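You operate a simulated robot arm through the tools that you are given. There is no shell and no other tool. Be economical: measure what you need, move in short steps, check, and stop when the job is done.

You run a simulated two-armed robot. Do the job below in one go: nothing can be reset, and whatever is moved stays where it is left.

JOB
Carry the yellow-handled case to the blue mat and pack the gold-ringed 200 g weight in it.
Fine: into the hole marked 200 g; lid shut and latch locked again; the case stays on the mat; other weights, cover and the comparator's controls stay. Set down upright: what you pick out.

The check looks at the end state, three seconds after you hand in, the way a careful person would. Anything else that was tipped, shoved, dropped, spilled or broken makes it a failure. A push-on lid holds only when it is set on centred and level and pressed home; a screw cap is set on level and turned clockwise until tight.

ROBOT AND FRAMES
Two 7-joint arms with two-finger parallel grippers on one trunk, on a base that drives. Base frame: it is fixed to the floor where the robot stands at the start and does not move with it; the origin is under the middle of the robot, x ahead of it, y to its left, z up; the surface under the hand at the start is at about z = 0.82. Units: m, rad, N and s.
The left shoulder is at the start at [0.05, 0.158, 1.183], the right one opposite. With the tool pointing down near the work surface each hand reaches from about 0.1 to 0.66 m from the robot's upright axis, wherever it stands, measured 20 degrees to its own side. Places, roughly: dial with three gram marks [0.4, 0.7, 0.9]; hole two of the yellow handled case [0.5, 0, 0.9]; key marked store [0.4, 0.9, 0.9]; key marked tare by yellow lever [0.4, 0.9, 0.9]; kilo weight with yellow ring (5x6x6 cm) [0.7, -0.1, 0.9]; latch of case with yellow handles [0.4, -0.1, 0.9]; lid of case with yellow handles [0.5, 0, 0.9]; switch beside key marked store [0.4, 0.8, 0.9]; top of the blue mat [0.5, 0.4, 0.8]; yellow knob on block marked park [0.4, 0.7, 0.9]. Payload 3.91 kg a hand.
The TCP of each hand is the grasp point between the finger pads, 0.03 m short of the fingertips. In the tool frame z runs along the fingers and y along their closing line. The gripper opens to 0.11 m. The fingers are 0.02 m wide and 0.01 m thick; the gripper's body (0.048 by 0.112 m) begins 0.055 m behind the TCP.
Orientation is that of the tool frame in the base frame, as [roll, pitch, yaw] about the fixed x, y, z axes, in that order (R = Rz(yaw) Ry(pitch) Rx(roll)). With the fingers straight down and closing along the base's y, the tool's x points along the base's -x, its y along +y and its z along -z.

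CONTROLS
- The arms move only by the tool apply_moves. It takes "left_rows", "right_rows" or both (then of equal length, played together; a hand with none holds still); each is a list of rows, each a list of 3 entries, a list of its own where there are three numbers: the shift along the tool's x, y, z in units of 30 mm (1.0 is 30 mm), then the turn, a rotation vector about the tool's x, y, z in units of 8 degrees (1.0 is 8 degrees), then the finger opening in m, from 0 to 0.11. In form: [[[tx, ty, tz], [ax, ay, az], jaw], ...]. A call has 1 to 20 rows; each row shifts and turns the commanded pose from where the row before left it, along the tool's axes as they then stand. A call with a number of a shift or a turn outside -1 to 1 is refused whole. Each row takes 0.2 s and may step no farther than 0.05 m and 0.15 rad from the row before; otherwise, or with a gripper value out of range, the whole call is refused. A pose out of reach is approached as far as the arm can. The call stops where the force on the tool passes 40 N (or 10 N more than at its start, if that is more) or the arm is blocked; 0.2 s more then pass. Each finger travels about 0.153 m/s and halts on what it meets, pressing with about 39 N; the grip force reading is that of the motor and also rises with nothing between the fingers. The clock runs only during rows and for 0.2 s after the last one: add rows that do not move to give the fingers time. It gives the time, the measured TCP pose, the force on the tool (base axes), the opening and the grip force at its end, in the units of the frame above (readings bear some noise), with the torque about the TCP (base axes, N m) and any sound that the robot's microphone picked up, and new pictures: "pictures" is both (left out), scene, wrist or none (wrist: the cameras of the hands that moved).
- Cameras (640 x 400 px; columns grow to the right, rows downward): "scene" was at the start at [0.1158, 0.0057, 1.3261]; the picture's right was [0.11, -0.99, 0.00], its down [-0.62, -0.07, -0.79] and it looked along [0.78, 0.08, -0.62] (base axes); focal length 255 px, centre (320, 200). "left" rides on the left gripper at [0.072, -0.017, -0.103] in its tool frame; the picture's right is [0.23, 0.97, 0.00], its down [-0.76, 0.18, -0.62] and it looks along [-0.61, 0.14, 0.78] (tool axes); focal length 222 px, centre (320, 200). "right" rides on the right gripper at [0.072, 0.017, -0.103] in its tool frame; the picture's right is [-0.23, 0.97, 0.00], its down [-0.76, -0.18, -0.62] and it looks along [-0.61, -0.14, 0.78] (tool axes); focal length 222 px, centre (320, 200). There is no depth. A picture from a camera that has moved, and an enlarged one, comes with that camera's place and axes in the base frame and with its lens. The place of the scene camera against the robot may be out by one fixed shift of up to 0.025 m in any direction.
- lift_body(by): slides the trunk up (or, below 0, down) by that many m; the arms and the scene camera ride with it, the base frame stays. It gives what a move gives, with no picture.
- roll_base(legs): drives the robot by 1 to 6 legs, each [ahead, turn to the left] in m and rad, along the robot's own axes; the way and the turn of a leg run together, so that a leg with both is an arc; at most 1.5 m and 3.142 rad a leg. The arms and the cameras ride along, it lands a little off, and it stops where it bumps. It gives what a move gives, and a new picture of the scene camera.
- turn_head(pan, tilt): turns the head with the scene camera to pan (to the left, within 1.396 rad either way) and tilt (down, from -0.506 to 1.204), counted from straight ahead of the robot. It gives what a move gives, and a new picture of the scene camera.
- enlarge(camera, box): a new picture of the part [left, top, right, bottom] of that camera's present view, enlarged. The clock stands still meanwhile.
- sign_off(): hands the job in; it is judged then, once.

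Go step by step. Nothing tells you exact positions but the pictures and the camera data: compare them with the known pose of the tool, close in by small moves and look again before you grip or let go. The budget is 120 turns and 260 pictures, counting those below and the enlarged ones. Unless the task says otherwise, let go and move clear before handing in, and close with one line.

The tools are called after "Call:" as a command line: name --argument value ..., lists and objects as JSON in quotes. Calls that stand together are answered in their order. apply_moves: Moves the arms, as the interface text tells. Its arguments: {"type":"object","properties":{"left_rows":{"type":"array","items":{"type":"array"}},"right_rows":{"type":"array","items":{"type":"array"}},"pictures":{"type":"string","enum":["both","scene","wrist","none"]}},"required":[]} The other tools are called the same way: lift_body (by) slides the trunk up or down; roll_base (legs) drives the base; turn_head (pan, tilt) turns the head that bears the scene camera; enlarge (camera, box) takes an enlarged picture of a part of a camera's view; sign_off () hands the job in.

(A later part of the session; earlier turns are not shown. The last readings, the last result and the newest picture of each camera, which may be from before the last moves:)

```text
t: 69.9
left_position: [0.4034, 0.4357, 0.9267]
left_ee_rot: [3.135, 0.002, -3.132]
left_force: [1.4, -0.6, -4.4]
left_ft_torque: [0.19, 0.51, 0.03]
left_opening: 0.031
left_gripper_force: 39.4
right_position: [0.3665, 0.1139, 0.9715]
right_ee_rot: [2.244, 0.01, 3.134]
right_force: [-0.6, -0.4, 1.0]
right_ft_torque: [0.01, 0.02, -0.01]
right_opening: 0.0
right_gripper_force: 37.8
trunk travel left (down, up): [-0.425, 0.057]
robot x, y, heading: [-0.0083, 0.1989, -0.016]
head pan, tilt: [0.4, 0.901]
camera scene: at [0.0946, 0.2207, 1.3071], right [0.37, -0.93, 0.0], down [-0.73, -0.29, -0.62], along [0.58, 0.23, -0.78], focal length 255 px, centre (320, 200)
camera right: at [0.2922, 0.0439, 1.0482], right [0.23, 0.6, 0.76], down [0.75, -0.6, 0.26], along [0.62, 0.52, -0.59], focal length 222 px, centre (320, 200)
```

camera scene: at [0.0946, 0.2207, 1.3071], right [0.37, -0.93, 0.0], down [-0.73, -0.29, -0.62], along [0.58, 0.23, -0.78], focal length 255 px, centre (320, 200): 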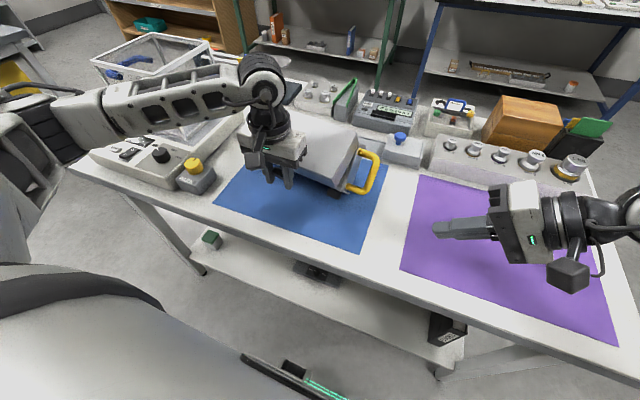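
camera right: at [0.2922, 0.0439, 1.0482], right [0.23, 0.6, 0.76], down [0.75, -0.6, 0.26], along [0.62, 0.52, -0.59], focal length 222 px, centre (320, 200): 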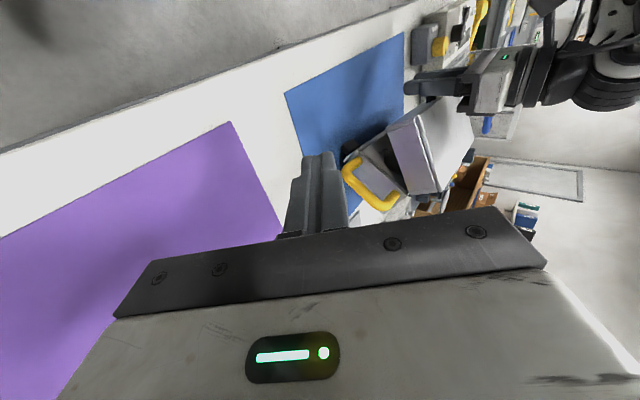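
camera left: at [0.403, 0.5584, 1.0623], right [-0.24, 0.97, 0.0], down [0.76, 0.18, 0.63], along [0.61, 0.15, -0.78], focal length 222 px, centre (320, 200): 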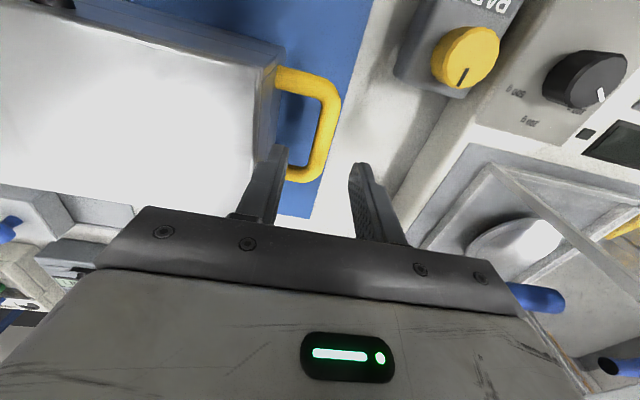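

Call:
enlarge --camera "right" --box '[300, 60, 500, 220]'

Call:
enlarge --camera "scene" --box '[230, 100, 410, 230]'

```text
2.50 times, centred on (400, 140) of right
camera zoom: at [0.2922, 0.0439, 1.0482], right [0.23, 0.6, 0.76], down [0.75, -0.6, 0.26], along [0.62, 0.52, -0.59], focal length 555 px, centre (120, 350)
```

zoom: 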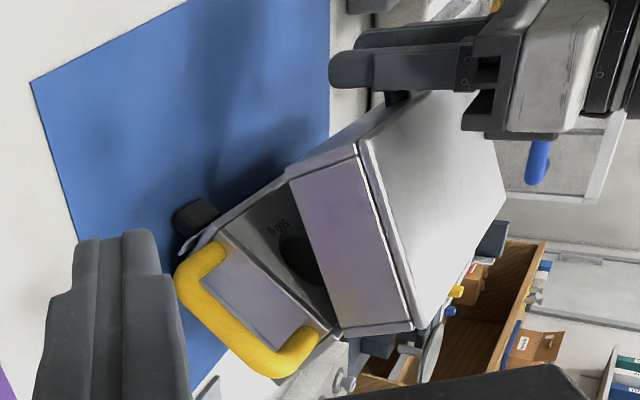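

```text
3.08 times, centred on (320, 165) of scene
camera zoom: at [0.0946, 0.2207, 1.3071], right [0.37, -0.93, 0.0], down [-0.73, -0.29, -0.62], along [0.58, 0.23, -0.78], focal length 786 px, centre (320, 308)
```

zoom: 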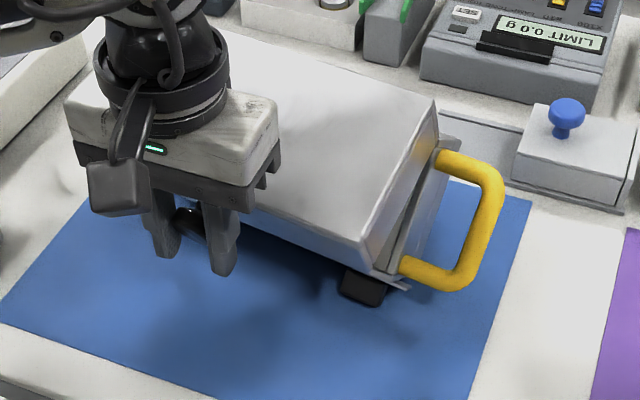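

From the side I can see the base has tipped forward onto its front lower edge, with its rear raised, and has slid back about 10 cm. I'll lift it just clear while levelling the lid in hand, then lay it down again in the right place.

Call:
apply_moves --left_rows '[[[0, 0, -0.5], [0, 0.4, 0], 0.0], [[0.03, 0, -0.62], [0, 0.6, 0], 0.0], [[0.08, 0, -0.62], [0, 0.6, 0], 0.0], [[0.13, 0, -0.62], [0, 0.6, 0], 0.0], [[0, 0, 0], [0, 0, 0], 0.0]]' --pictures "none"

Call:
enlarge --camera "right" --box '[300, 40, 500, 220]'

Call:
enlarge --camera "scene" --box '[200, 80, 410, 230]'

```text
t: 71.1
left_position: [0.4074, 0.4345, 0.9983]
left_ee_rot: [3.134, -0.306, -3.13]
left_force: [0.6, 0.4, -8.7]
left_ft_torque: [-0.05, 0.91, 0.07]
left_opening: 0.031
left_gripper_force: 39.4
right_position: [0.3664, 0.1143, 0.9721]
right_ee_rot: [2.245, 0.005, 3.136]
right_force: [1.0, 0.0, 0.1]
right_ft_torque: [-0.02, 0.0, 0.02]
right_opening: 0.0001
right_gripper_force: 38.1
trunk travel left (down, up): [-0.425, 0.057]
robot x, y, heading: [-0.0055, 0.1965, -0.026]
head pan, tilt: [0.4, 0.901]
```

```text
2.22 times, centred on (400, 130) of right
camera zoom: at [0.2923, 0.0442, 1.0482], right [0.23, 0.61, 0.76], down [0.76, -0.6, 0.26], along [0.61, 0.52, -0.6], focal length 494 px, centre (142, 356)
```

zoom: 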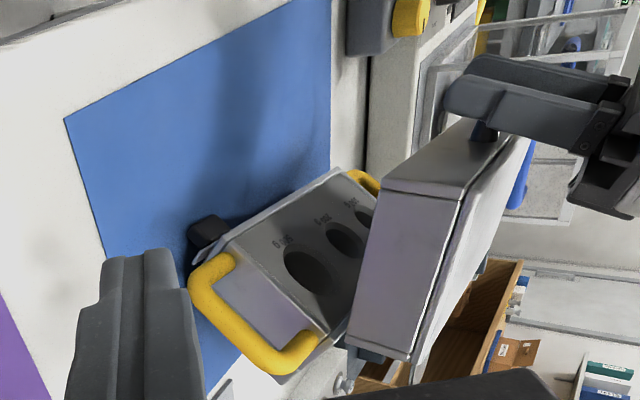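

```text
2.67 times, centred on (305, 155) of scene
camera zoom: at [0.0948, 0.2209, 1.3071], right [0.37, -0.93, 0.0], down [-0.73, -0.29, -0.62], along [0.58, 0.23, -0.78], focal length 681 px, centre (360, 320)
```

zoom: 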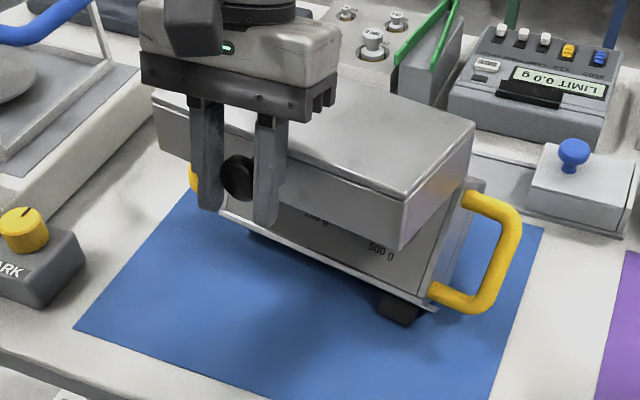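

The lid simply opened further while the base still stands on its front edge. I lift it clear of the mat, then look again.

Call:
apply_moves --left_rows '[[[0.2, 0, -0.6], [0, 0, 0], 0.0], [[0.2, 0, -0.6], [0, 0, 0], 0.0], [[0.2, 0, -0.6], [0, 0, 0], 0.0], [[0, 0, 0], [0, 0, 0], 0.0]]' --pictures "none"

Call:
enlarge --camera "right" --box '[300, 40, 500, 220]'

Call:
enlarge --camera "scene" --box '[200, 80, 410, 230]'

```text
t: 72.1
left_position: [0.4065, 0.4337, 1.0548]
left_ee_rot: [3.135, -0.305, -3.132]
left_force: [0.5, -1.0, -10.4]
left_ft_torque: [0.04, 1.07, 0.09]
left_opening: 0.0307
left_gripper_force: 39.0
right_position: [0.367, 0.1134, 0.9717]
right_ee_rot: [2.245, 0.005, 3.134]
right_force: [0.4, 0.1, 0.0]
right_ft_torque: [0.01, 0.0, 0.03]
right_opening: 0.0002
right_gripper_force: 37.3
trunk travel left (down, up): [-0.425, 0.057]
robot x, y, heading: [-0.0062, 0.1971, -0.02]
head pan, tilt: [0.4, 0.901]
```

```text
2.22 times, centred on (400, 130) of right
camera zoom: at [0.2924, 0.0443, 1.0481], right [0.23, 0.61, 0.76], down [0.76, -0.6, 0.25], along [0.61, 0.52, -0.6], focal length 494 px, centre (142, 356)
```

zoom: 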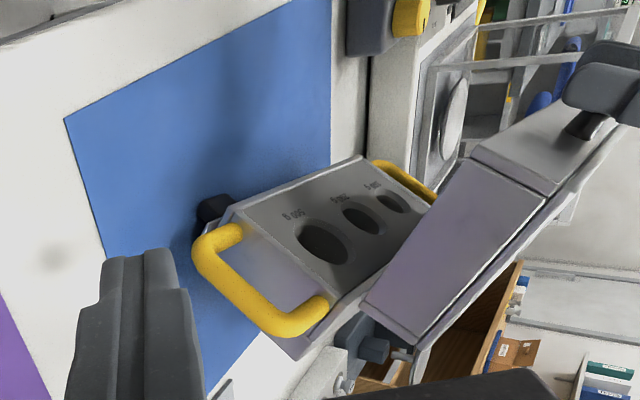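

```text
2.67 times, centred on (305, 155) of scene
camera zoom: at [0.095, 0.221, 1.3071], right [0.37, -0.93, 0.0], down [-0.73, -0.29, -0.62], along [0.58, 0.23, -0.78], focal length 681 px, centre (360, 320)
```

zoom: 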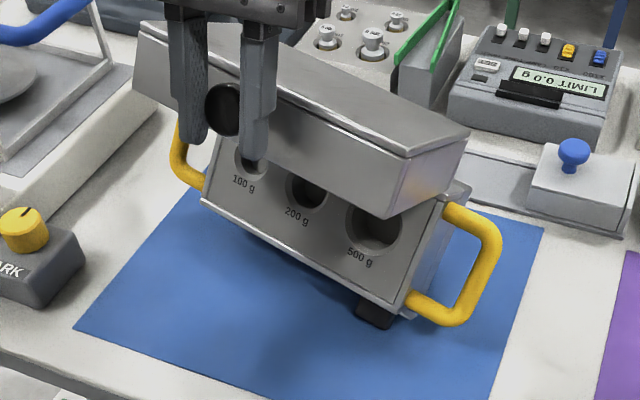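

The base hangs freely from the hinge with its front lower edge lowest. I'll raise it a little, move it about 8 cm towards the robot so that this edge will land near x≈0.425, and check.

Call:
apply_moves --left_rows '[[[0.3, 0, -0.9], [0, 0, 0], 0.0], [[0.5, 0, 0.16], [0, 0, 0], 0.0], [[0.7, 0, 0.22], [0, 0, 0], 0.0], [[0.7, 0, 0.22], [0, 0, 0], 0.0], [[0.5, 0, 0.16], [0, 0, 0], 0.0], [[0.24, 0, 0.08], [0, 0, 0], 0.0], [[0, 0, 0], [0, 0, 0], 0.0], [[0, 0, 0], [0, 0, 0], 0.0]]' --pictures "none"

Call:
enlarge --camera "right" --box '[300, 20, 500, 200]'

Call:
enlarge --camera "scene" --box '[200, 80, 410, 230]'

```text
t: 73.9
left_position: [0.323, 0.4319, 1.0837]
left_ee_rot: [3.136, -0.305, -3.131]
left_force: [2.2, 0.6, -9.0]
left_ft_torque: [-0.19, 0.59, 0.08]
left_opening: 0.028
left_gripper_force: 39.1
right_position: [0.3647, 0.1135, 0.971]
right_ee_rot: [2.246, 0.004, 3.134]
right_force: [-0.8, -0.5, 0.2]
right_ft_torque: [0.0, 0.02, 0.0]
right_opening: 0.0
right_gripper_force: 37.7
trunk travel left (down, up): [-0.425, 0.057]
robot x, y, heading: [-0.005, 0.1972, -0.017]
head pan, tilt: [0.4, 0.901]
```

```text
2.22 times, centred on (400, 110) of right
camera zoom: at [0.2922, 0.0443, 1.0482], right [0.23, 0.61, 0.76], down [0.76, -0.6, 0.26], along [0.61, 0.52, -0.6], focal length 494 px, centre (142, 400)
```

zoom: 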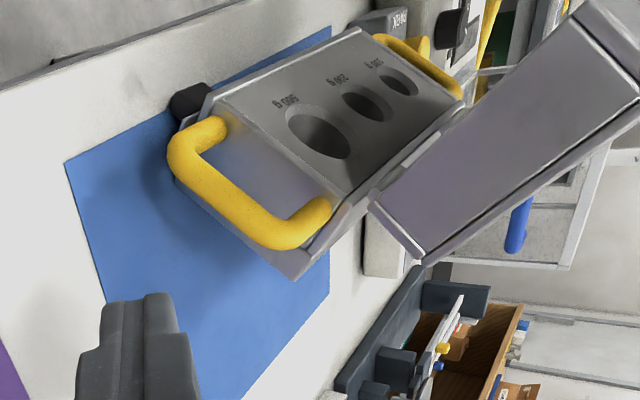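

```text
2.67 times, centred on (305, 155) of scene
camera zoom: at [0.0947, 0.221, 1.3071], right [0.37, -0.93, 0.0], down [-0.73, -0.29, -0.62], along [0.58, 0.23, -0.78], focal length 681 px, centre (360, 320)
```

zoom: 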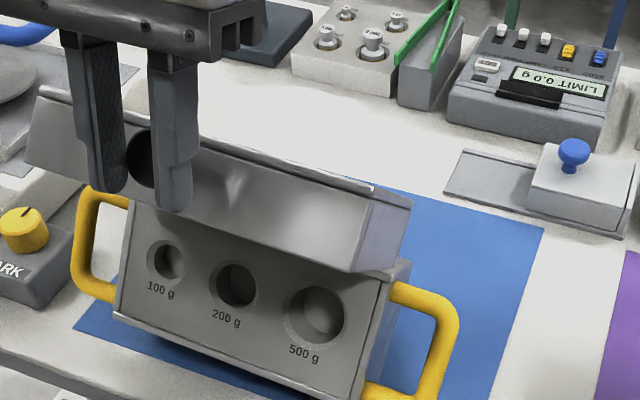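

The knob is slipping towards the edge of the pads, so I lower the case promptly until its front edge rests on the mat.

Call:
apply_moves --left_rows '[[[-0.15, 0, 0.48], [0, 0, 0], 0.0], [[-0.12, 0, 0.38], [0, 0, 0], 0.0], [[0, 0, 0], [0, 0, 0], 0.0]]' --pictures "none"

Call:
enlarge --camera "right" --box '[300, 20, 500, 200]'

Call:
enlarge --camera "scene" --box '[180, 100, 420, 250]'

```text
t: 74.7
left_position: [0.3243, 0.4323, 1.0554]
left_ee_rot: [3.135, -0.304, -3.131]
left_force: [0.9, 0.5, 0.7]
left_ft_torque: [0.0, -0.03, -0.01]
left_opening: 0.0002
left_gripper_force: 37.6
right_position: [0.3644, 0.1135, 0.9709]
right_ee_rot: [2.245, 0.007, 3.135]
right_force: [-0.4, 0.8, 0.1]
right_ft_torque: [-0.01, -0.02, 0.0]
right_opening: 0.0
right_gripper_force: 38.5
trunk travel left (down, up): [-0.425, 0.057]
robot x, y, heading: [-0.0066, 0.1976, -0.012]
head pan, tilt: [0.4, 0.901]
```

```text
2.22 times, centred on (400, 110) of right
camera zoom: at [0.2916, 0.044, 1.0483], right [0.23, 0.61, 0.76], down [0.76, -0.6, 0.26], along [0.61, 0.52, -0.59], focal length 494 px, centre (142, 400)
```

zoom: 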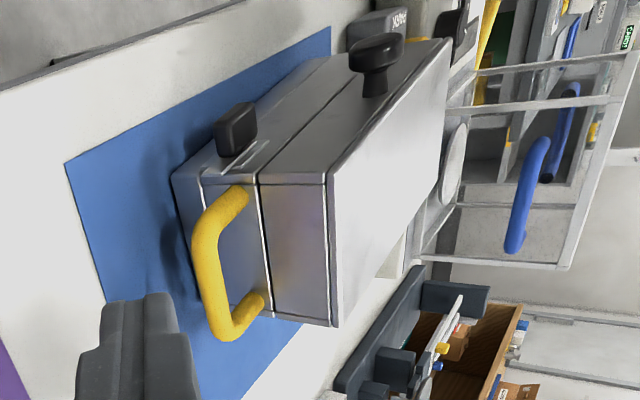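

```text
2.67 times, centred on (300, 175) of scene
camera zoom: at [0.094, 0.2205, 1.3072], right [0.37, -0.93, 0.0], down [-0.73, -0.29, -0.62], along [0.58, 0.23, -0.78], focal length 681 px, centre (373, 267)
```

zoom: 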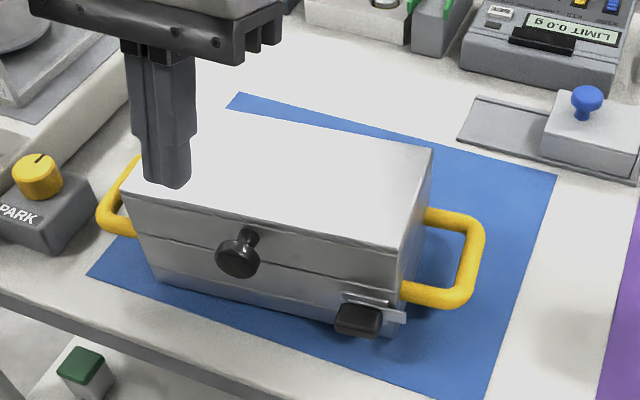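

The knob slipped out, but the case dropped back flat and closed on the mat, upright and wholly on it, slightly turned. To open the lid without gripping, I'll push the knob up from below with closed fingers, so I tilt the left hand forward in front of the knob.

Call:
apply_moves --left_rows '[[[0.95, 0, 0.3], [0, 0, 0], 0.0], [[0.5, 0, 0.16], [0, -0.975, 0], 0.0], [[0, 0, 0], [0, -0.975, 0], 0.0], [[0, 0, 0], [0, -0.975, 0], 0.0], [[0, 0, 0], [0, -0.975, 0], 0.0], [[0, 0, 0], [0, -0.975, 0], 0.0], [[0, 0, 0], [0, -0.975, 0], 0.0], [[0, 0, 0], [0, -0.975, 0], 0.0], [[0, 0, 0], [0, -0.975, 0], 0.0]]' --pictures "both"

```text
t: 76.7
left_position: [0.3984, 0.4437, 1.089]
left_ee_rot: [3.132, 0.785, -3.139]
left_force: [-0.8, -0.1, 0.1]
left_ft_torque: [0.01, -0.03, 0.01]
left_opening: 0.0
left_gripper_force: 37.7
left hand out of reach, approached as far as the arm can: row 5, 6, 7, 8, 9
right_position: [0.3657, 0.1145, 0.9715]
right_ee_rot: [2.243, 0.008, 3.135]
right_force: [-0.4, 1.3, 0.4]
right_ft_torque: [-0.01, 0.0, -0.01]
right_opening: 0.0
right_gripper_force: 37.6
trunk travel left (down, up): [-0.425, 0.057]
robot x, y, heading: [-0.0067, 0.1959, -0.015]
head pan, tilt: [0.4, 0.901]
camera scene: at [0.094, 0.2207, 1.3072], right [0.37, -0.93, 0.0], down [-0.73, -0.29, -0.62], along [0.58, 0.23, -0.78], focal length 255 px, centre (320, 200)
camera left: at [0.2736, 0.4262, 1.1112], right [-0.17, 0.97, -0.15], down [0.1, 0.17, 0.98], along [0.98, 0.15, -0.12], focal length 222 px, centre (320, 200)
```

scene: 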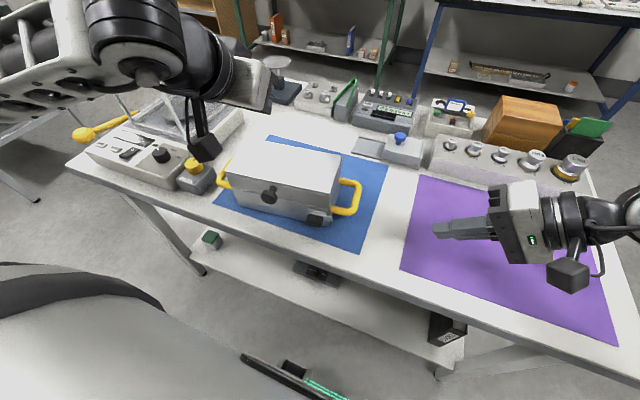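
left: 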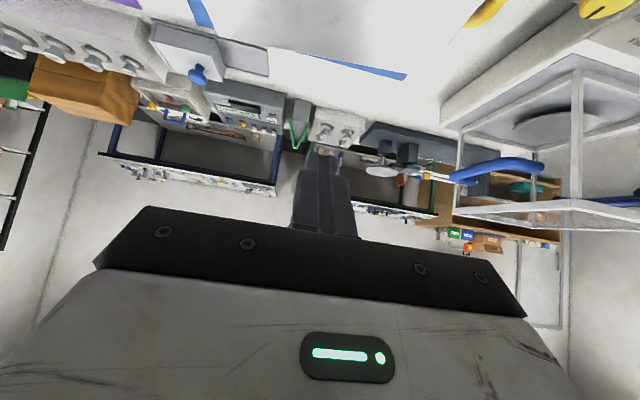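

The tilted pose is too close to the robot's body here. I back the base by 0.15 m to give the arms room.

Call:
roll_base --legs '[[-0.15, 0]]'

```text
t: 78.1
left_position: [0.2522, 0.446, 1.0893]
left_ee_rot: [3.136, 0.784, -3.137]
left_force: [-0.6, 0.3, 0.8]
left_ft_torque: [0.01, -0.02, 0.0]
left_opening: 0.0002
left_gripper_force: 37.7
right_position: [0.2215, 0.1171, 0.9716]
right_ee_rot: [2.245, 0.006, 3.135]
right_force: [0.1, 0.0, -0.5]
right_ft_torque: [0.03, -0.03, -0.02]
right_opening: 0.0001
right_gripper_force: 37.7
trunk travel left (down, up): [-0.425, 0.057]
robot x, y, heading: [-0.1521, 0.1987, -0.017]
head pan, tilt: [0.4, 0.901]
camera scene: at [-0.051, 0.2232, 1.3073], right [0.37, -0.93, 0.0], down [-0.73, -0.29, -0.62], along [0.58, 0.23, -0.78], focal length 255 px, centre (320, 200)
```

scene: 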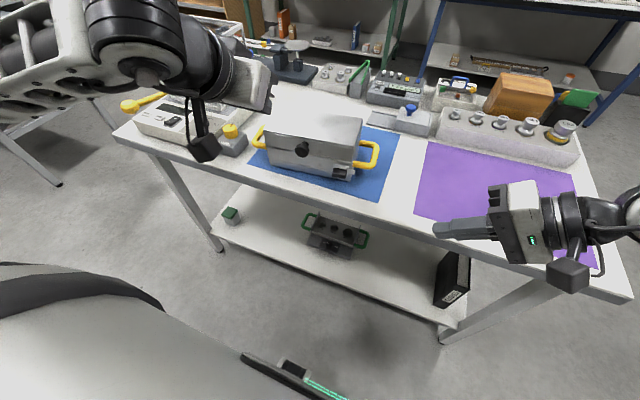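

Now there is room. I bring the left hand down towards the knob, axis pointing at it, and look.

Call:
apply_moves --left_rows '[[[0.39, -0.1, 0.84], [0, 0, 0], 0.0], [[0.39, -0.1, 0.84], [0, 0, 0], 0.0], [[0.39, -0.1, 0.84], [0, 0, 0], 0.0], [[0.39, -0.1, 0.5], [0, 0, 0], 0.0], [[0, 0, 0], [0, 0, 0], 0.0]]' --pictures "wrist"

Call:
enlarge --camera "left" --box '[210, 40, 430, 200]'

Call:
enlarge --camera "scene" --box '[220, 80, 420, 220]'

```text
t: 79.3
left_position: [0.2839, 0.4363, 0.9922]
left_ee_rot: [3.134, 0.782, -3.137]
left_force: [1.2, 0.2, -0.2]
left_ft_torque: [-0.02, -0.03, -0.05]
left_opening: 0.0002
left_gripper_force: 38.1
right_position: [0.2211, 0.1164, 0.9722]
right_ee_rot: [2.244, 0.007, 3.133]
right_force: [-0.8, -1.1, -0.6]
right_ft_torque: [-0.04, 0.02, 0.0]
right_opening: 0.0
right_gripper_force: 38.0
trunk travel left (down, up): [-0.425, 0.057]
robot x, y, heading: [-0.1522, 0.2004, -0.019]
head pan, tilt: [0.4, 0.901]
camera left: at [0.1599, 0.4186, 1.0139], right [-0.17, 0.97, -0.16], down [0.1, 0.17, 0.98], along [0.98, 0.15, -0.13], focal length 222 px, centre (320, 200)
```

left: 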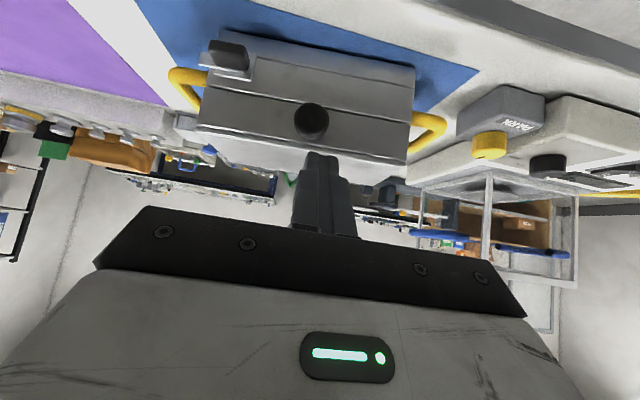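

```text
2.50 times, centred on (320, 120) of left
camera zoom: at [0.1599, 0.4186, 1.0139], right [-0.17, 0.97, -0.16], down [0.1, 0.17, 0.98], along [0.98, 0.15, -0.13], focal length 555 px, centre (320, 400)
```

zoom: 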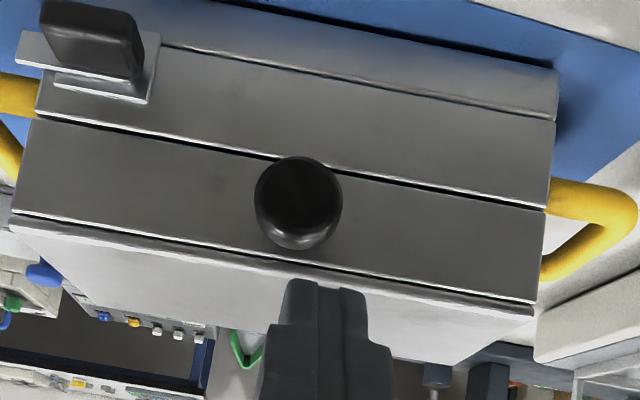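

```text
2.86 times, centred on (320, 150) of scene
camera zoom: at [-0.0503, 0.2232, 1.3072], right [0.37, -0.93, 0.0], down [-0.73, -0.29, -0.62], along [0.58, 0.23, -0.78], focal length 730 px, centre (320, 343)
```

zoom: 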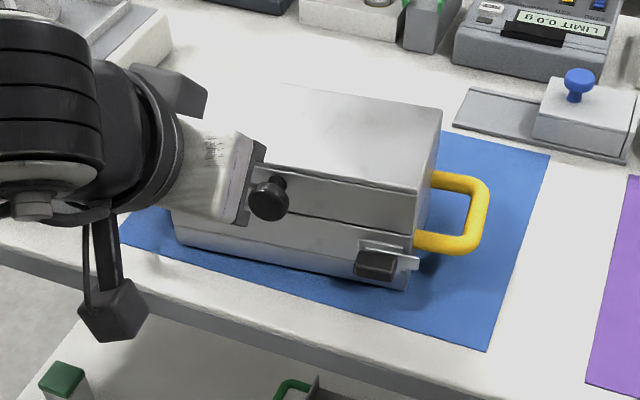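

The knob is confirmed at about (0.358, 0.43, 0.916). I flatten the hand further and bring the closed fingers below and in front of the knob.

Call:
apply_moves --left_rows '[[[0, 0, 0], [0, -1, 0], 0.0], [[0, 0, 0], [0, -1, 0], 0.0], [[0, 0, 0], [0, -1, 0], 0.0], [[0.77, -0.05, 0.44], [0, 0, 0], 0.0], [[0.77, -0.05, 0.44], [0, 0, 0], 0.0], [[0.77, -0.05, 0.44], [0, 0, 0], 0.0], [[0.77, -0.05, 0.44], [0, 0, 0], 0.0], [[0, 0, 0], [0, 0, 0], 0.0]]' --pictures "none"

Call:
enlarge --camera "left" --box '[210, 60, 430, 220]'

Call:
enlarge --camera "scene" --box '[220, 80, 420, 220]'

```text
t: 81.1
left_position: [0.2962, 0.4413, 0.9943]
left_ee_rot: [3.135, 0.976, -3.142]
left_force: [0.0, -0.2, 0.2]
left_ft_torque: [0.01, 0.0, 0.0]
left_opening: 0.0
left_gripper_force: 37.6
left hand out of reach, approached as far as the arm can: row 2, 3, 4, 5, 6, 7
right_position: [0.2226, 0.1182, 0.9713]
right_ee_rot: [2.245, 0.007, 3.135]
right_force: [0.0, 0.6, -0.2]
right_ft_torque: [0.02, 0.01, -0.02]
right_opening: 0.0004
right_gripper_force: 37.8
trunk travel left (down, up): [-0.425, 0.057]
robot x, y, heading: [-0.1508, 0.1976, -0.02]
head pan, tilt: [0.4, 0.901]
```

```text
2.50 times, centred on (320, 140) of left
camera zoom: at [0.1708, 0.4254, 0.9923], right [-0.13, 0.97, -0.18], down [-0.09, 0.17, 0.98], along [0.99, 0.15, 0.07], focal length 555 px, centre (320, 350)
```

zoom: 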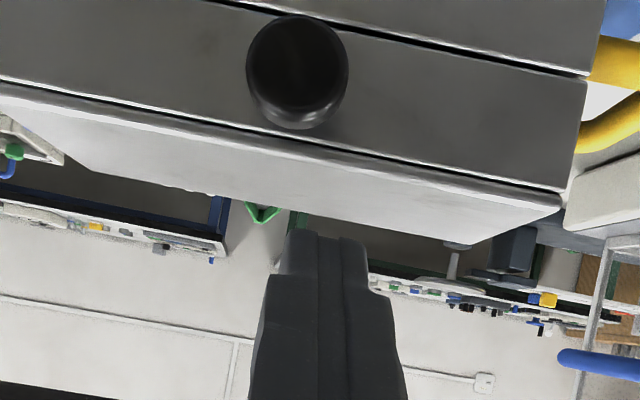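

```text
2.86 times, centred on (320, 150) of scene
camera zoom: at [-0.0503, 0.2232, 1.3072], right [0.37, -0.93, 0.0], down [-0.73, -0.29, -0.62], along [0.58, 0.23, -0.78], focal length 730 px, centre (320, 343)
```

zoom: 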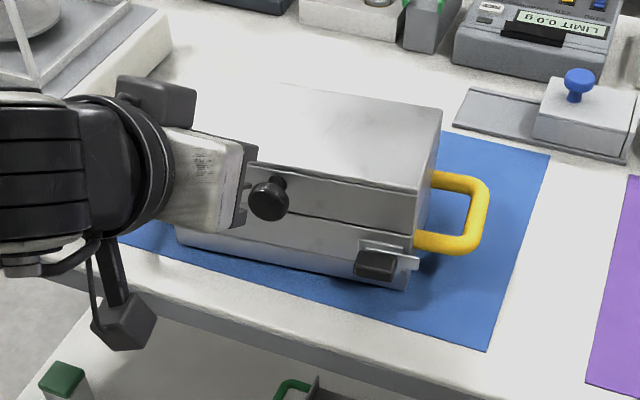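

The flatter tilt is out of reach, so I change method: grip the knob with the hand tilted about 50° and turn the hand together with the lid about the hinge. I first drive 5 cm forward so that both ends of that arc are in reach.

Call:
roll_base --legs '[[0.05, 0]]'

Call:
apply_moves --left_rows '[[[0, 0, 0], [0, 0.75, 0], 0.05], [[0, 0, 0], [-0.6, 0, -0.62], 0.06], [[0, 0, 0], [0, 0, 0], 0.06]]' --pictures "wrist"

Call:
enlarge --camera "left" --box '[210, 60, 430, 220]'

```text
t: 82.0
left_position: [0.3458, 0.4404, 0.9932]
left_ee_rot: [3.134, 0.977, -3.14]
left_force: [0.4, 0.0, -0.8]
left_ft_torque: [0.0, 0.01, -0.01]
left_opening: 0.0001
left_gripper_force: 38.2
right_position: [0.2708, 0.1158, 0.9705]
right_ee_rot: [2.244, 0.005, 3.134]
right_force: [0.0, 0.7, 0.6]
right_ft_torque: [-0.01, -0.03, 0.02]
right_opening: 0.0
right_gripper_force: 38.0
trunk travel left (down, up): [-0.425, 0.057]
robot x, y, heading: [-0.1017, 0.1997, -0.018]
head pan, tilt: [0.4, 0.901]
camera scene: at [-0.0001, 0.2224, 1.3071], right [0.37, -0.93, 0.0], down [-0.73, -0.29, -0.62], along [0.58, 0.23, -0.78], focal length 255 px, centre (320, 200)
```

scene: 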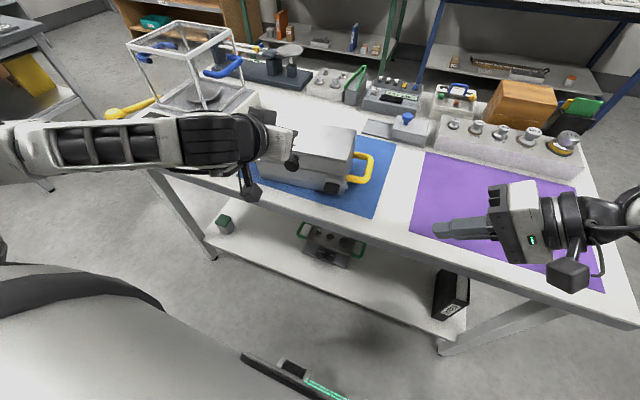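

```text
t: 82.8
left_position: [0.3465, 0.4419, 0.9943]
left_ee_rot: [-3.128, 0.872, -3.005]
left_force: [-0.3, 0.0, -0.1]
left_ft_torque: [-0.01, 0.01, 0.0]
left_opening: 0.0602
left_gripper_force: 0.2
right_position: [0.2705, 0.1164, 0.9702]
right_ee_rot: [2.245, 0.006, 3.137]
right_force: [0.3, 0.1, -0.7]
right_ft_torque: [0.0, 0.0, 0.05]
right_opening: 0.0
right_gripper_force: 37.2
trunk travel left (down, up): [-0.425, 0.057]
robot x, y, heading: [-0.1012, 0.1971, -0.016]
head pan, tilt: [0.4, 0.901]
camera left: at [0.2238, 0.4103, 1.0056], right [-0.27, 0.95, -0.18], down [-0.01, 0.19, 0.98], along [0.96, 0.27, -0.04], focal length 222 px, centre (320, 200)
```

left: 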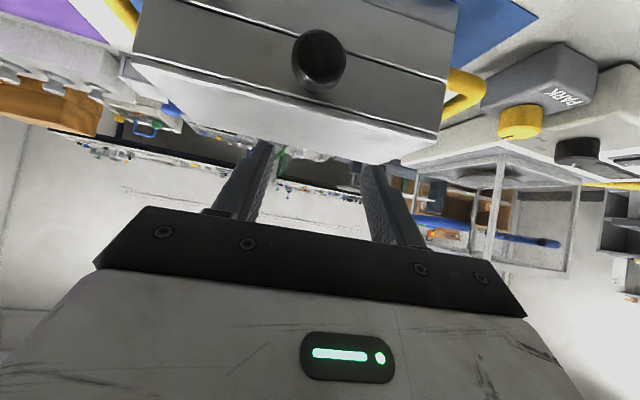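

```text
2.50 times, centred on (320, 140) of left
camera zoom: at [0.2238, 0.4103, 1.0056], right [-0.27, 0.95, -0.18], down [-0.01, 0.19, 0.98], along [0.96, 0.27, -0.04], focal length 555 px, centre (320, 350)
```

zoom: 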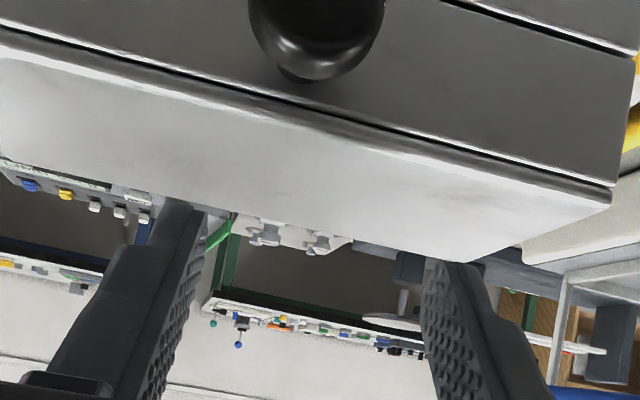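

Tilt 50° and yaw fit the case. I lower the open fingers around the knob and look before gripping.

Call:
apply_moves --left_rows '[[[0.66, -0.123, 0.387], [0, 0, 0], 0.06], [[0.66, -0.123, 0.387], [0, 0, 0], 0.06], [[0.66, -0.123, 0.387], [0, 0, 0], 0.06], [[-0.16, -0.03, 0.19], [0, 0, 0], 0.06], [[0, 0, 0], [0, 0, 0], 0.06]]' --pictures "wrist"

Call:
enlarge --camera "scene" --box '[220, 100, 380, 210]'

```text
t: 84.0
left_position: [0.3482, 0.4259, 0.9549]
left_ee_rot: [-3.127, 0.872, -3.003]
left_force: [-5.1, -0.8, 1.0]
left_ft_torque: [-0.06, 0.06, -0.15]
left_opening: 0.06
left_gripper_force: 0.0
left hand out of reach, approached as far as the arm can: row 2, 3
right_position: [0.27, 0.1143, 0.9722]
right_ee_rot: [2.245, 0.006, 3.135]
right_force: [0.5, -1.4, -0.3]
right_ft_torque: [0.01, -0.03, 0.02]
right_opening: 0.0001
right_gripper_force: 38.3
trunk travel left (down, up): [-0.425, 0.057]
robot x, y, heading: [-0.1002, 0.1956, -0.016]
head pan, tilt: [0.4, 0.901]
camera left: at [0.2261, 0.3954, 0.9672], right [-0.27, 0.95, -0.18], down [-0.01, 0.19, 0.98], along [0.96, 0.26, -0.04], focal length 222 px, centre (320, 200)
```

left: 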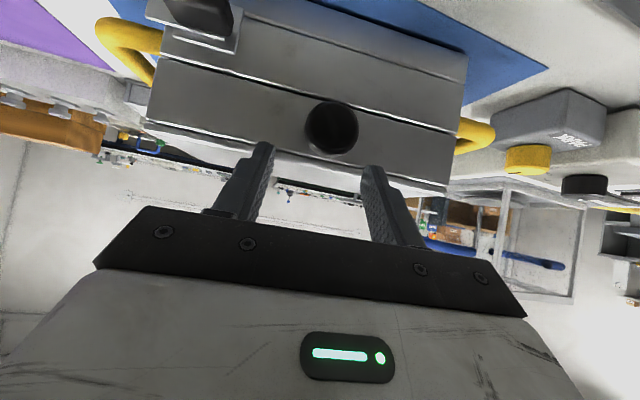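

```text
3.64 times, centred on (300, 155) of scene
camera zoom: at [-0.0014, 0.2223, 1.3073], right [0.37, -0.93, 0.0], down [-0.73, -0.29, -0.62], along [0.58, 0.23, -0.78], focal length 929 px, centre (393, 364)
```

zoom: 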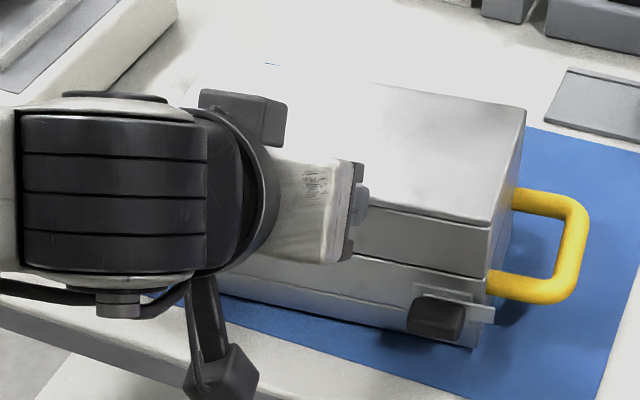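

The arm cannot get that low with this tilt at the present trunk height. I raise both hands, then lower the trunk by 0.1 m to gain wrist room.

Call:
apply_moves --left_rows '[[[-0.3, 0, -0.6], [0, 0, 0], 0.06], [[-0.64, 0, -0.54], [0, 0, 0], 0.06], [[-0.64, 0, -0.54], [0, 0, 0], 0.06], [[-0.64, 0, -0.54], [0, 0, 0], 0.06]]' --right_rows '[[[0, 0.65, -0.52], [0, 0, 0], 0.0], [[0, 0.65, -0.52], [0, 0, 0], 0.0], [[0, 0.65, -0.52], [0, 0, 0], 0.0], [[0, 0.65, -0.52], [0, 0, 0], 0.0]]' --pictures "none"

Call:
lift_body --by -0.1

```text
t: 85.0
left_position: [0.3402, 0.4262, 1.0512]
left_ee_rot: [-3.129, 0.87, -3.007]
left_force: [-0.1, 0.8, 0.0]
left_ft_torque: [0.04, 0.0, 0.03]
left_opening: 0.0598
left_gripper_force: 0.0
right_position: [0.2696, 0.1142, 1.0688]
right_ee_rot: [2.245, 0.008, 3.135]
right_force: [0.4, -0.9, 0.0]
right_ft_torque: [0.0, 0.02, 0.0]
right_opening: 0.0002
right_gripper_force: 37.7
trunk travel left (down, up): [-0.425, 0.057]
robot x, y, heading: [-0.1026, 0.1976, -0.022]
head pan, tilt: [0.4, 0.901]
```

```text
t: 86.3
left_position: [0.3401, 0.4258, 0.9501]
left_ee_rot: [-3.127, 0.873, -3.004]
left_force: [-0.3, 0.6, -0.9]
left_ft_torque: [0.01, -0.01, 0.01]
left_opening: 0.0601
left_gripper_force: 0.0
right_position: [0.27, 0.1137, 0.9697]
right_ee_rot: [2.243, 0.007, 3.133]
right_force: [0.2, -0.5, -0.4]
right_ft_torque: [0.02, -0.01, -0.03]
right_opening: 0.0
right_gripper_force: 37.5
trunk travel left (down, up): [-0.325, 0.157]
robot x, y, heading: [-0.1011, 0.1985, -0.014]
head pan, tilt: [0.4, 0.901]
```

Call:
apply_moves --left_rows '[[[0.35, 0.06, 0.21], [0, 0, 0], 0.06], [[0.34, 0.06, 0.21], [0, 0, 0], 0.06], [[-0.17, -0.03, 0.2], [0, 0, 0], 0.06], [[0, 0, 0], [0, 0, 0], 0.06]]' --pictures "wrist"

Call:
enlarge --camera "left" --box '[230, 80, 430, 220]'

```text
t: 87.3
left_position: [0.3464, 0.4303, 0.9266]
left_ee_rot: [-3.127, 0.872, -3.005]
left_force: [-4.9, -0.6, 0.3]
left_ft_torque: [0.01, 0.1, -0.19]
left_opening: 0.06
left_gripper_force: 0.0
right_position: [0.2692, 0.1143, 0.9691]
right_ee_rot: [2.244, 0.007, 3.133]
right_force: [-0.7, -0.5, -0.1]
right_ft_torque: [-0.02, 0.0, 0.0]
right_opening: 0.0001
right_gripper_force: 37.5
trunk travel left (down, up): [-0.325, 0.157]
robot x, y, heading: [-0.0992, 0.1981, -0.012]
head pan, tilt: [0.4, 0.901]
camera left: at [0.2227, 0.398, 0.9388], right [-0.27, 0.95, -0.18], down [-0.01, 0.19, 0.98], along [0.96, 0.26, -0.04], focal length 222 px, centre (320, 200)
```

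left: 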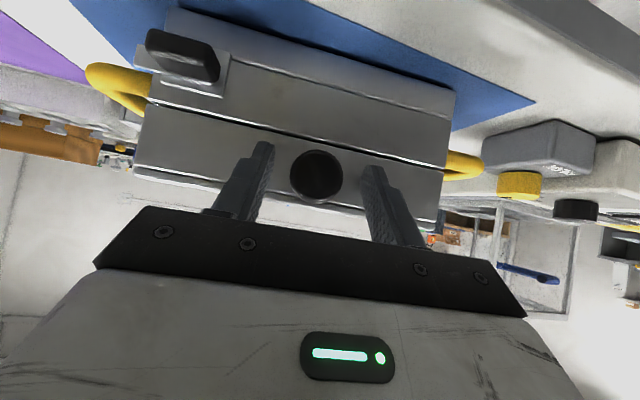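

```text
2.86 times, centred on (330, 150) of left
camera zoom: at [0.2227, 0.398, 0.9388], right [-0.27, 0.95, -0.18], down [-0.01, 0.19, 0.98], along [0.96, 0.26, -0.04], focal length 635 px, centre (291, 343)
```

zoom: 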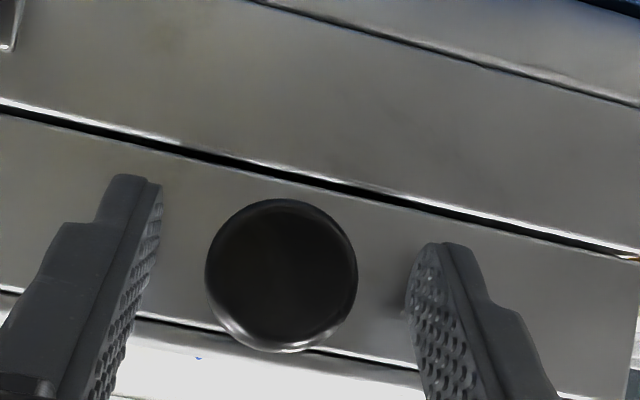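

The fingers straddle the knob well; the tips just touch the lid. I back off 3 mm, grip, and begin the arc with hand and lid turning together about the hinge.

Call:
apply_moves --left_rows '[[[0, 0, -0.12], [0, 0, 0], 0.05], [[0, 0, 0], [0, 0, 0], 0.0], [[0, 0, 0], [0, 0, 0], 0.0], [[0, 0, 0], [0, 0, 0], 0.0], [[-0.3, 0, -0.134], [0, 0.47, 0], 0.0], [[-0.3, 0, -0.134], [0, 0.47, 0], 0.0], [[-0.6, 0, -0.267], [0, 0.94, 0], 0.0], [[-0.6, 0, -0.267], [0, 0.94, 0], 0.0]]' --pictures "none"

Call:
enlarge --camera "left" --box '[130, 20, 510, 240]'

Call:
enlarge --camera "scene" --box '[220, 80, 400, 200]'

```text
t: 89.1
left_position: [0.3661, 0.4343, 0.9836]
left_ee_rot: [-3.134, 0.472, -3.014]
left_force: [2.6, -2.2, -0.4]
left_ft_torque: [0.31, 0.24, -0.2]
left_opening: 0.0311
left_gripper_force: 38.5
right_position: [0.2712, 0.1146, 0.969]
right_ee_rot: [2.244, 0.006, 3.134]
right_force: [0.6, -0.4, 0.9]
right_ft_torque: [-0.01, 0.02, -0.01]
right_opening: 0.0
right_gripper_force: 37.5
trunk travel left (down, up): [-0.325, 0.157]
robot x, y, heading: [-0.1014, 0.1994, -0.017]
head pan, tilt: [0.4, 0.901]
```

```text
1.68 times, centred on (320, 130) of left
camera zoom: at [0.2571, 0.4053, 1.0426], right [-0.32, 0.94, -0.11], down [0.37, 0.23, 0.9], along [0.87, 0.25, -0.42], focal length 374 px, centre (320, 318)
```

zoom: 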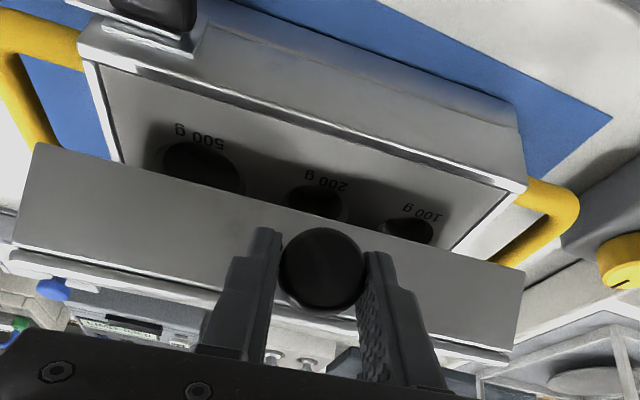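

```text
3.33 times, centred on (310, 140) of scene
camera zoom: at [-0.0001, 0.2224, 1.2069], right [0.37, -0.93, 0.0], down [-0.73, -0.29, -0.62], along [0.58, 0.23, -0.78], focal length 852 px, centre (353, 400)
```

zoom: 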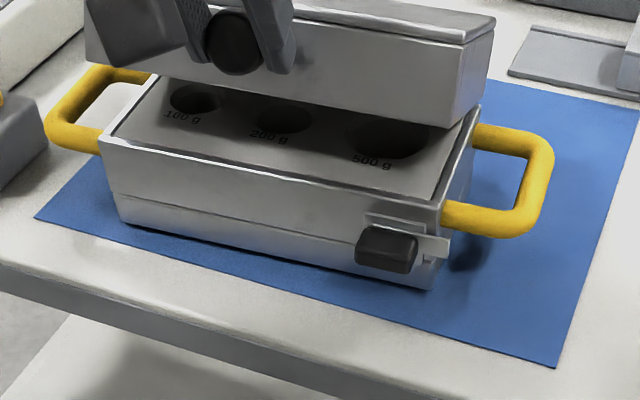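

The lid swings open cleanly with the base flat. I continue along the arc.

Call:
apply_moves --left_rows '[[[-0.6, 0, -0.267], [0, 0.94, 0], 0.0], [[-0.6, 0, -0.267], [0, 0.94, 0], 0.0], [[-0.6, 0, -0.267], [0, 0.94, 0], 0.0], [[-0.6, 0, -0.267], [0, 0.94, 0], 0.0], [[-0.6, 0, -0.267], [0, 0.94, 0], 0.0]]' --pictures "none"

Call:
enlarge --camera "scene" --box '[200, 40, 400, 200]'

```text
t: 90.3
left_position: [0.4409, 0.4427, 1.0372]
left_ee_rot: [-3.132, -0.18, -3.018]
left_force: [-0.3, -2.9, -0.4]
left_ft_torque: [-0.05, 0.22, 0.22]
left_opening: 0.0306
left_gripper_force: 39.2
right_position: [0.2707, 0.1139, 0.9689]
right_ee_rot: [2.245, 0.007, 3.134]
right_force: [0.3, 0.1, -0.6]
right_ft_torque: [0.0, -0.01, 0.0]
right_opening: 0.0001
right_gripper_force: 37.9
trunk travel left (down, up): [-0.325, 0.157]
robot x, y, heading: [-0.1018, 0.2002, -0.018]
head pan, tilt: [0.4, 0.901]
```

```text
2.50 times, centred on (300, 120) of scene
camera zoom: at [-0.0003, 0.2222, 1.207], right [0.37, -0.93, 0.0], down [-0.73, -0.29, -0.62], along [0.58, 0.23, -0.78], focal length 639 px, centre (370, 400)
```

zoom: 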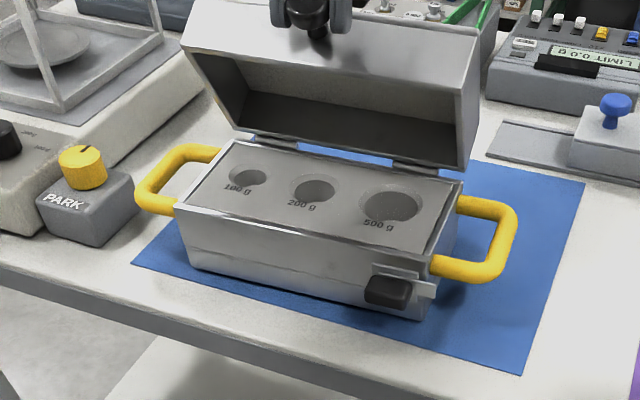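

Lid at about 60°. I continue a few more steps.

Call:
apply_moves --left_rows '[[[-0.6, 0, -0.267], [0, 0.94, 0], 0.0], [[-0.6, 0, -0.267], [0, 0.94, 0], 0.0], [[-0.6, 0, -0.267], [0, 0.94, 0], 0.0]]' --pictures "none"

Call:
enlarge --camera "scene" --box '[200, 20, 400, 200]'

```text
t: 91.1
left_position: [0.4325, 0.4414, 1.0393]
left_ee_rot: [-3.137, -0.431, -3.026]
left_force: [1.4, -0.7, -4.6]
left_ft_torque: [0.29, -0.02, -0.2]
left_opening: 0.031
left_gripper_force: 39.1
left hand out of reach, approached as far as the arm can: row 1, 2, 3
right_position: [0.2704, 0.1149, 0.9686]
right_ee_rot: [2.245, 0.008, 3.134]
right_force: [0.3, -0.2, -0.6]
right_ft_torque: [0.0, 0.01, 0.03]
right_opening: 0.0
right_gripper_force: 37.3
trunk travel left (down, up): [-0.325, 0.157]
robot x, y, heading: [-0.1003, 0.1995, -0.015]
head pan, tilt: [0.4, 0.901]
```

```text
2.22 times, centred on (300, 110) of scene
camera zoom: at [-0.0006, 0.2223, 1.2069], right [0.37, -0.93, 0.0], down [-0.73, -0.29, -0.62], along [0.58, 0.23, -0.78], focal length 568 px, centre (364, 400)
```

zoom: 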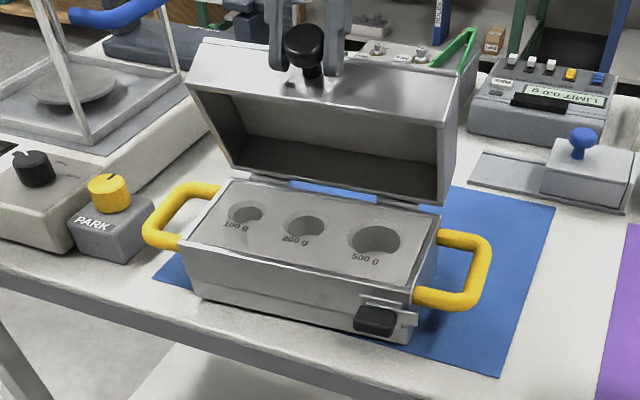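

Left arm is at its limit with the lid at about 65–70°. I bring the right hand, upright with closed fingers, in front of the lid's right inner rim to push it over past vertical.

Call:
apply_moves --right_rows '[[[0, 0, 0], [0.917, 0, 0], 0.0], [[0, 0, 0], [0.917, 0, 0], 0.0], [[0, 0, 0], [0.917, 0, 0], 0.0], [[0, 0, 0], [0.917, 0, 0], 0.0], [[0, 0, 0], [0.917, 0, 0], 0.0], [[0, 0, 0], [0.917, 0, 0], 0.0], [[0, 0, 0], [0.917, 0, 0], 0.0], [[-0.4, 0.9, -0.2], [0, 0, 0], 0.0], [[-0.4, 0.93, -0.1], [0, 0, 0], 0.0], [[-0.4, 0.93, -0.1], [0, 0, 0], 0.0], [[-0.4, 0.93, -0.1], [0, 0, 0], 0.0], [[-0.4, 0.93, -0.1], [0, 0, 0], 0.0], [[-0.4, 0.93, 0], [0, 0, 0], 0.0], [[-0.4, 0.93, 0], [0, 0, 0], 0.0], [[-0.4, 0.9, 0], [0, 0, 0], 0.0]]' --pictures "both"

```text
t: 94.3
left_position: [0.4327, 0.4416, 1.04]
left_ee_rot: [-3.138, -0.425, -3.027]
left_force: [0.1, 1.4, -5.5]
left_ft_torque: [-0.15, 0.06, -0.11]
left_opening: 0.0311
left_gripper_force: 39.1
right_position: [0.3696, 0.3366, 0.988]
right_ee_rot: [-3.14, 0.007, 3.138]
right_force: [0.7, -0.2, -0.3]
right_ft_torque: [-0.01, 0.03, -0.01]
right_opening: 0.0
right_gripper_force: 37.7
trunk travel left (down, up): [-0.325, 0.157]
robot x, y, heading: [-0.1009, 0.195, -0.021]
head pan, tilt: [0.4, 0.901]
camera scene: at [-0.0004, 0.2226, 1.2071], right [0.37, -0.93, 0.0], down [-0.73, -0.29, -0.62], along [0.58, 0.23, -0.78], focal length 255 px, centre (320, 200)
camera right: at [0.2964, 0.354, 1.0902], right [0.23, 0.97, 0.0], down [0.76, -0.18, 0.63], along [0.61, -0.15, -0.78], focal length 222 px, centre (320, 200)
```

scene: 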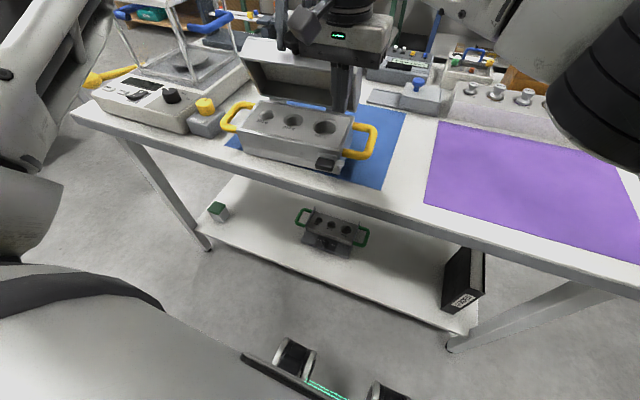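
right: 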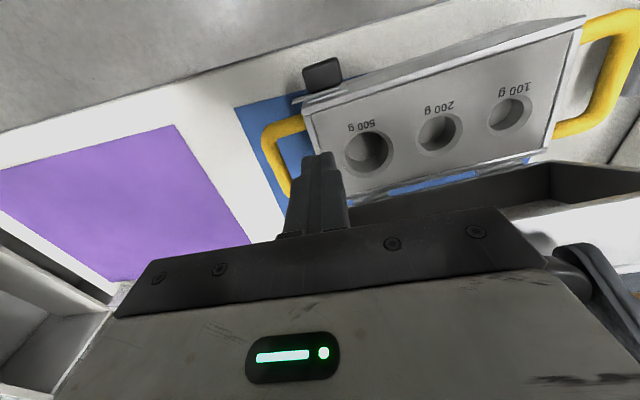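

I shift the right finger 15 mm left and advance it close to the lid's inner rim, staying clear of the left gripper.

Call:
apply_moves --right_rows '[[[-0.3, 0.5, -0.2], [0, 0, 0], 0.0], [[-0.45, 0, 0], [0, 0, 0], 0.0], [[-0.4, 0, 0], [0, 0, 0], 0.0], [[0, 0, 0], [0, 0, 0], 0.0]]' --pictures "wrist"

Call:
enlarge --camera "scene" --box '[200, 20, 400, 180]'

```text
t: 95.3
left_position: [0.4325, 0.4419, 1.0402]
left_ee_rot: [-3.139, -0.427, -3.024]
left_force: [2.0, 0.3, -4.8]
left_ft_torque: [-0.02, -0.17, 0.06]
left_opening: 0.031
left_gripper_force: 39.3
right_position: [0.4026, 0.3188, 0.9847]
right_ee_rot: [-3.142, 0.007, 3.136]
right_force: [0.8, 0.5, 0.1]
right_ft_torque: [-0.01, 0.01, 0.02]
right_opening: 0.0001
right_gripper_force: 37.8
right hand out of reach, approached as far as the arm can: row 1, 2, 3
trunk travel left (down, up): [-0.325, 0.157]
robot x, y, heading: [-0.1021, 0.1954, -0.019]
head pan, tilt: [0.4, 0.901]
camera right: at [0.3295, 0.336, 1.0876], right [0.23, 0.97, 0.0], down [0.76, -0.18, 0.63], along [0.61, -0.14, -0.78], focal length 222 px, centre (320, 200)
```

right: 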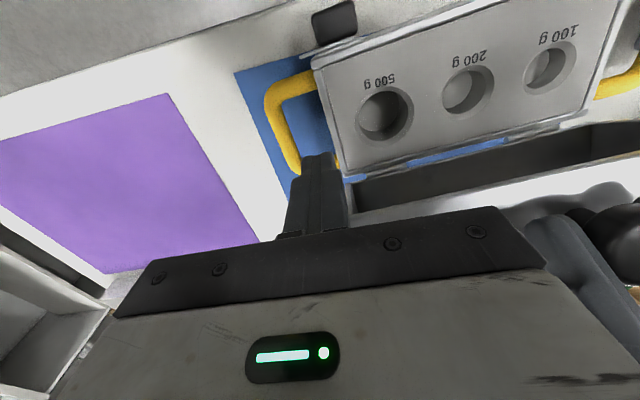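

```text
2.50 times, centred on (300, 100) of scene
camera zoom: at [-0.0002, 0.2226, 1.2071], right [0.37, -0.93, 0.0], down [-0.73, -0.29, -0.62], along [0.58, 0.23, -0.78], focal length 639 px, centre (370, 450)
```

zoom: 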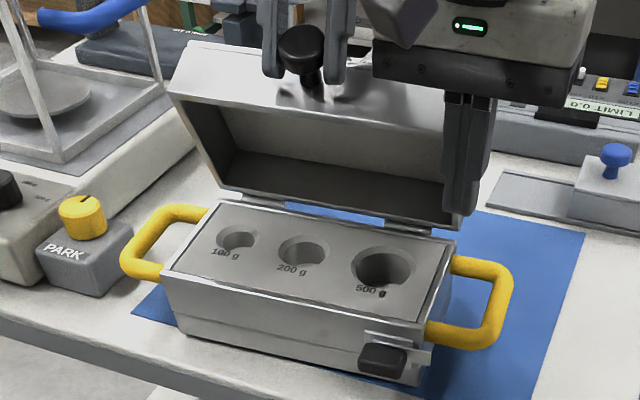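

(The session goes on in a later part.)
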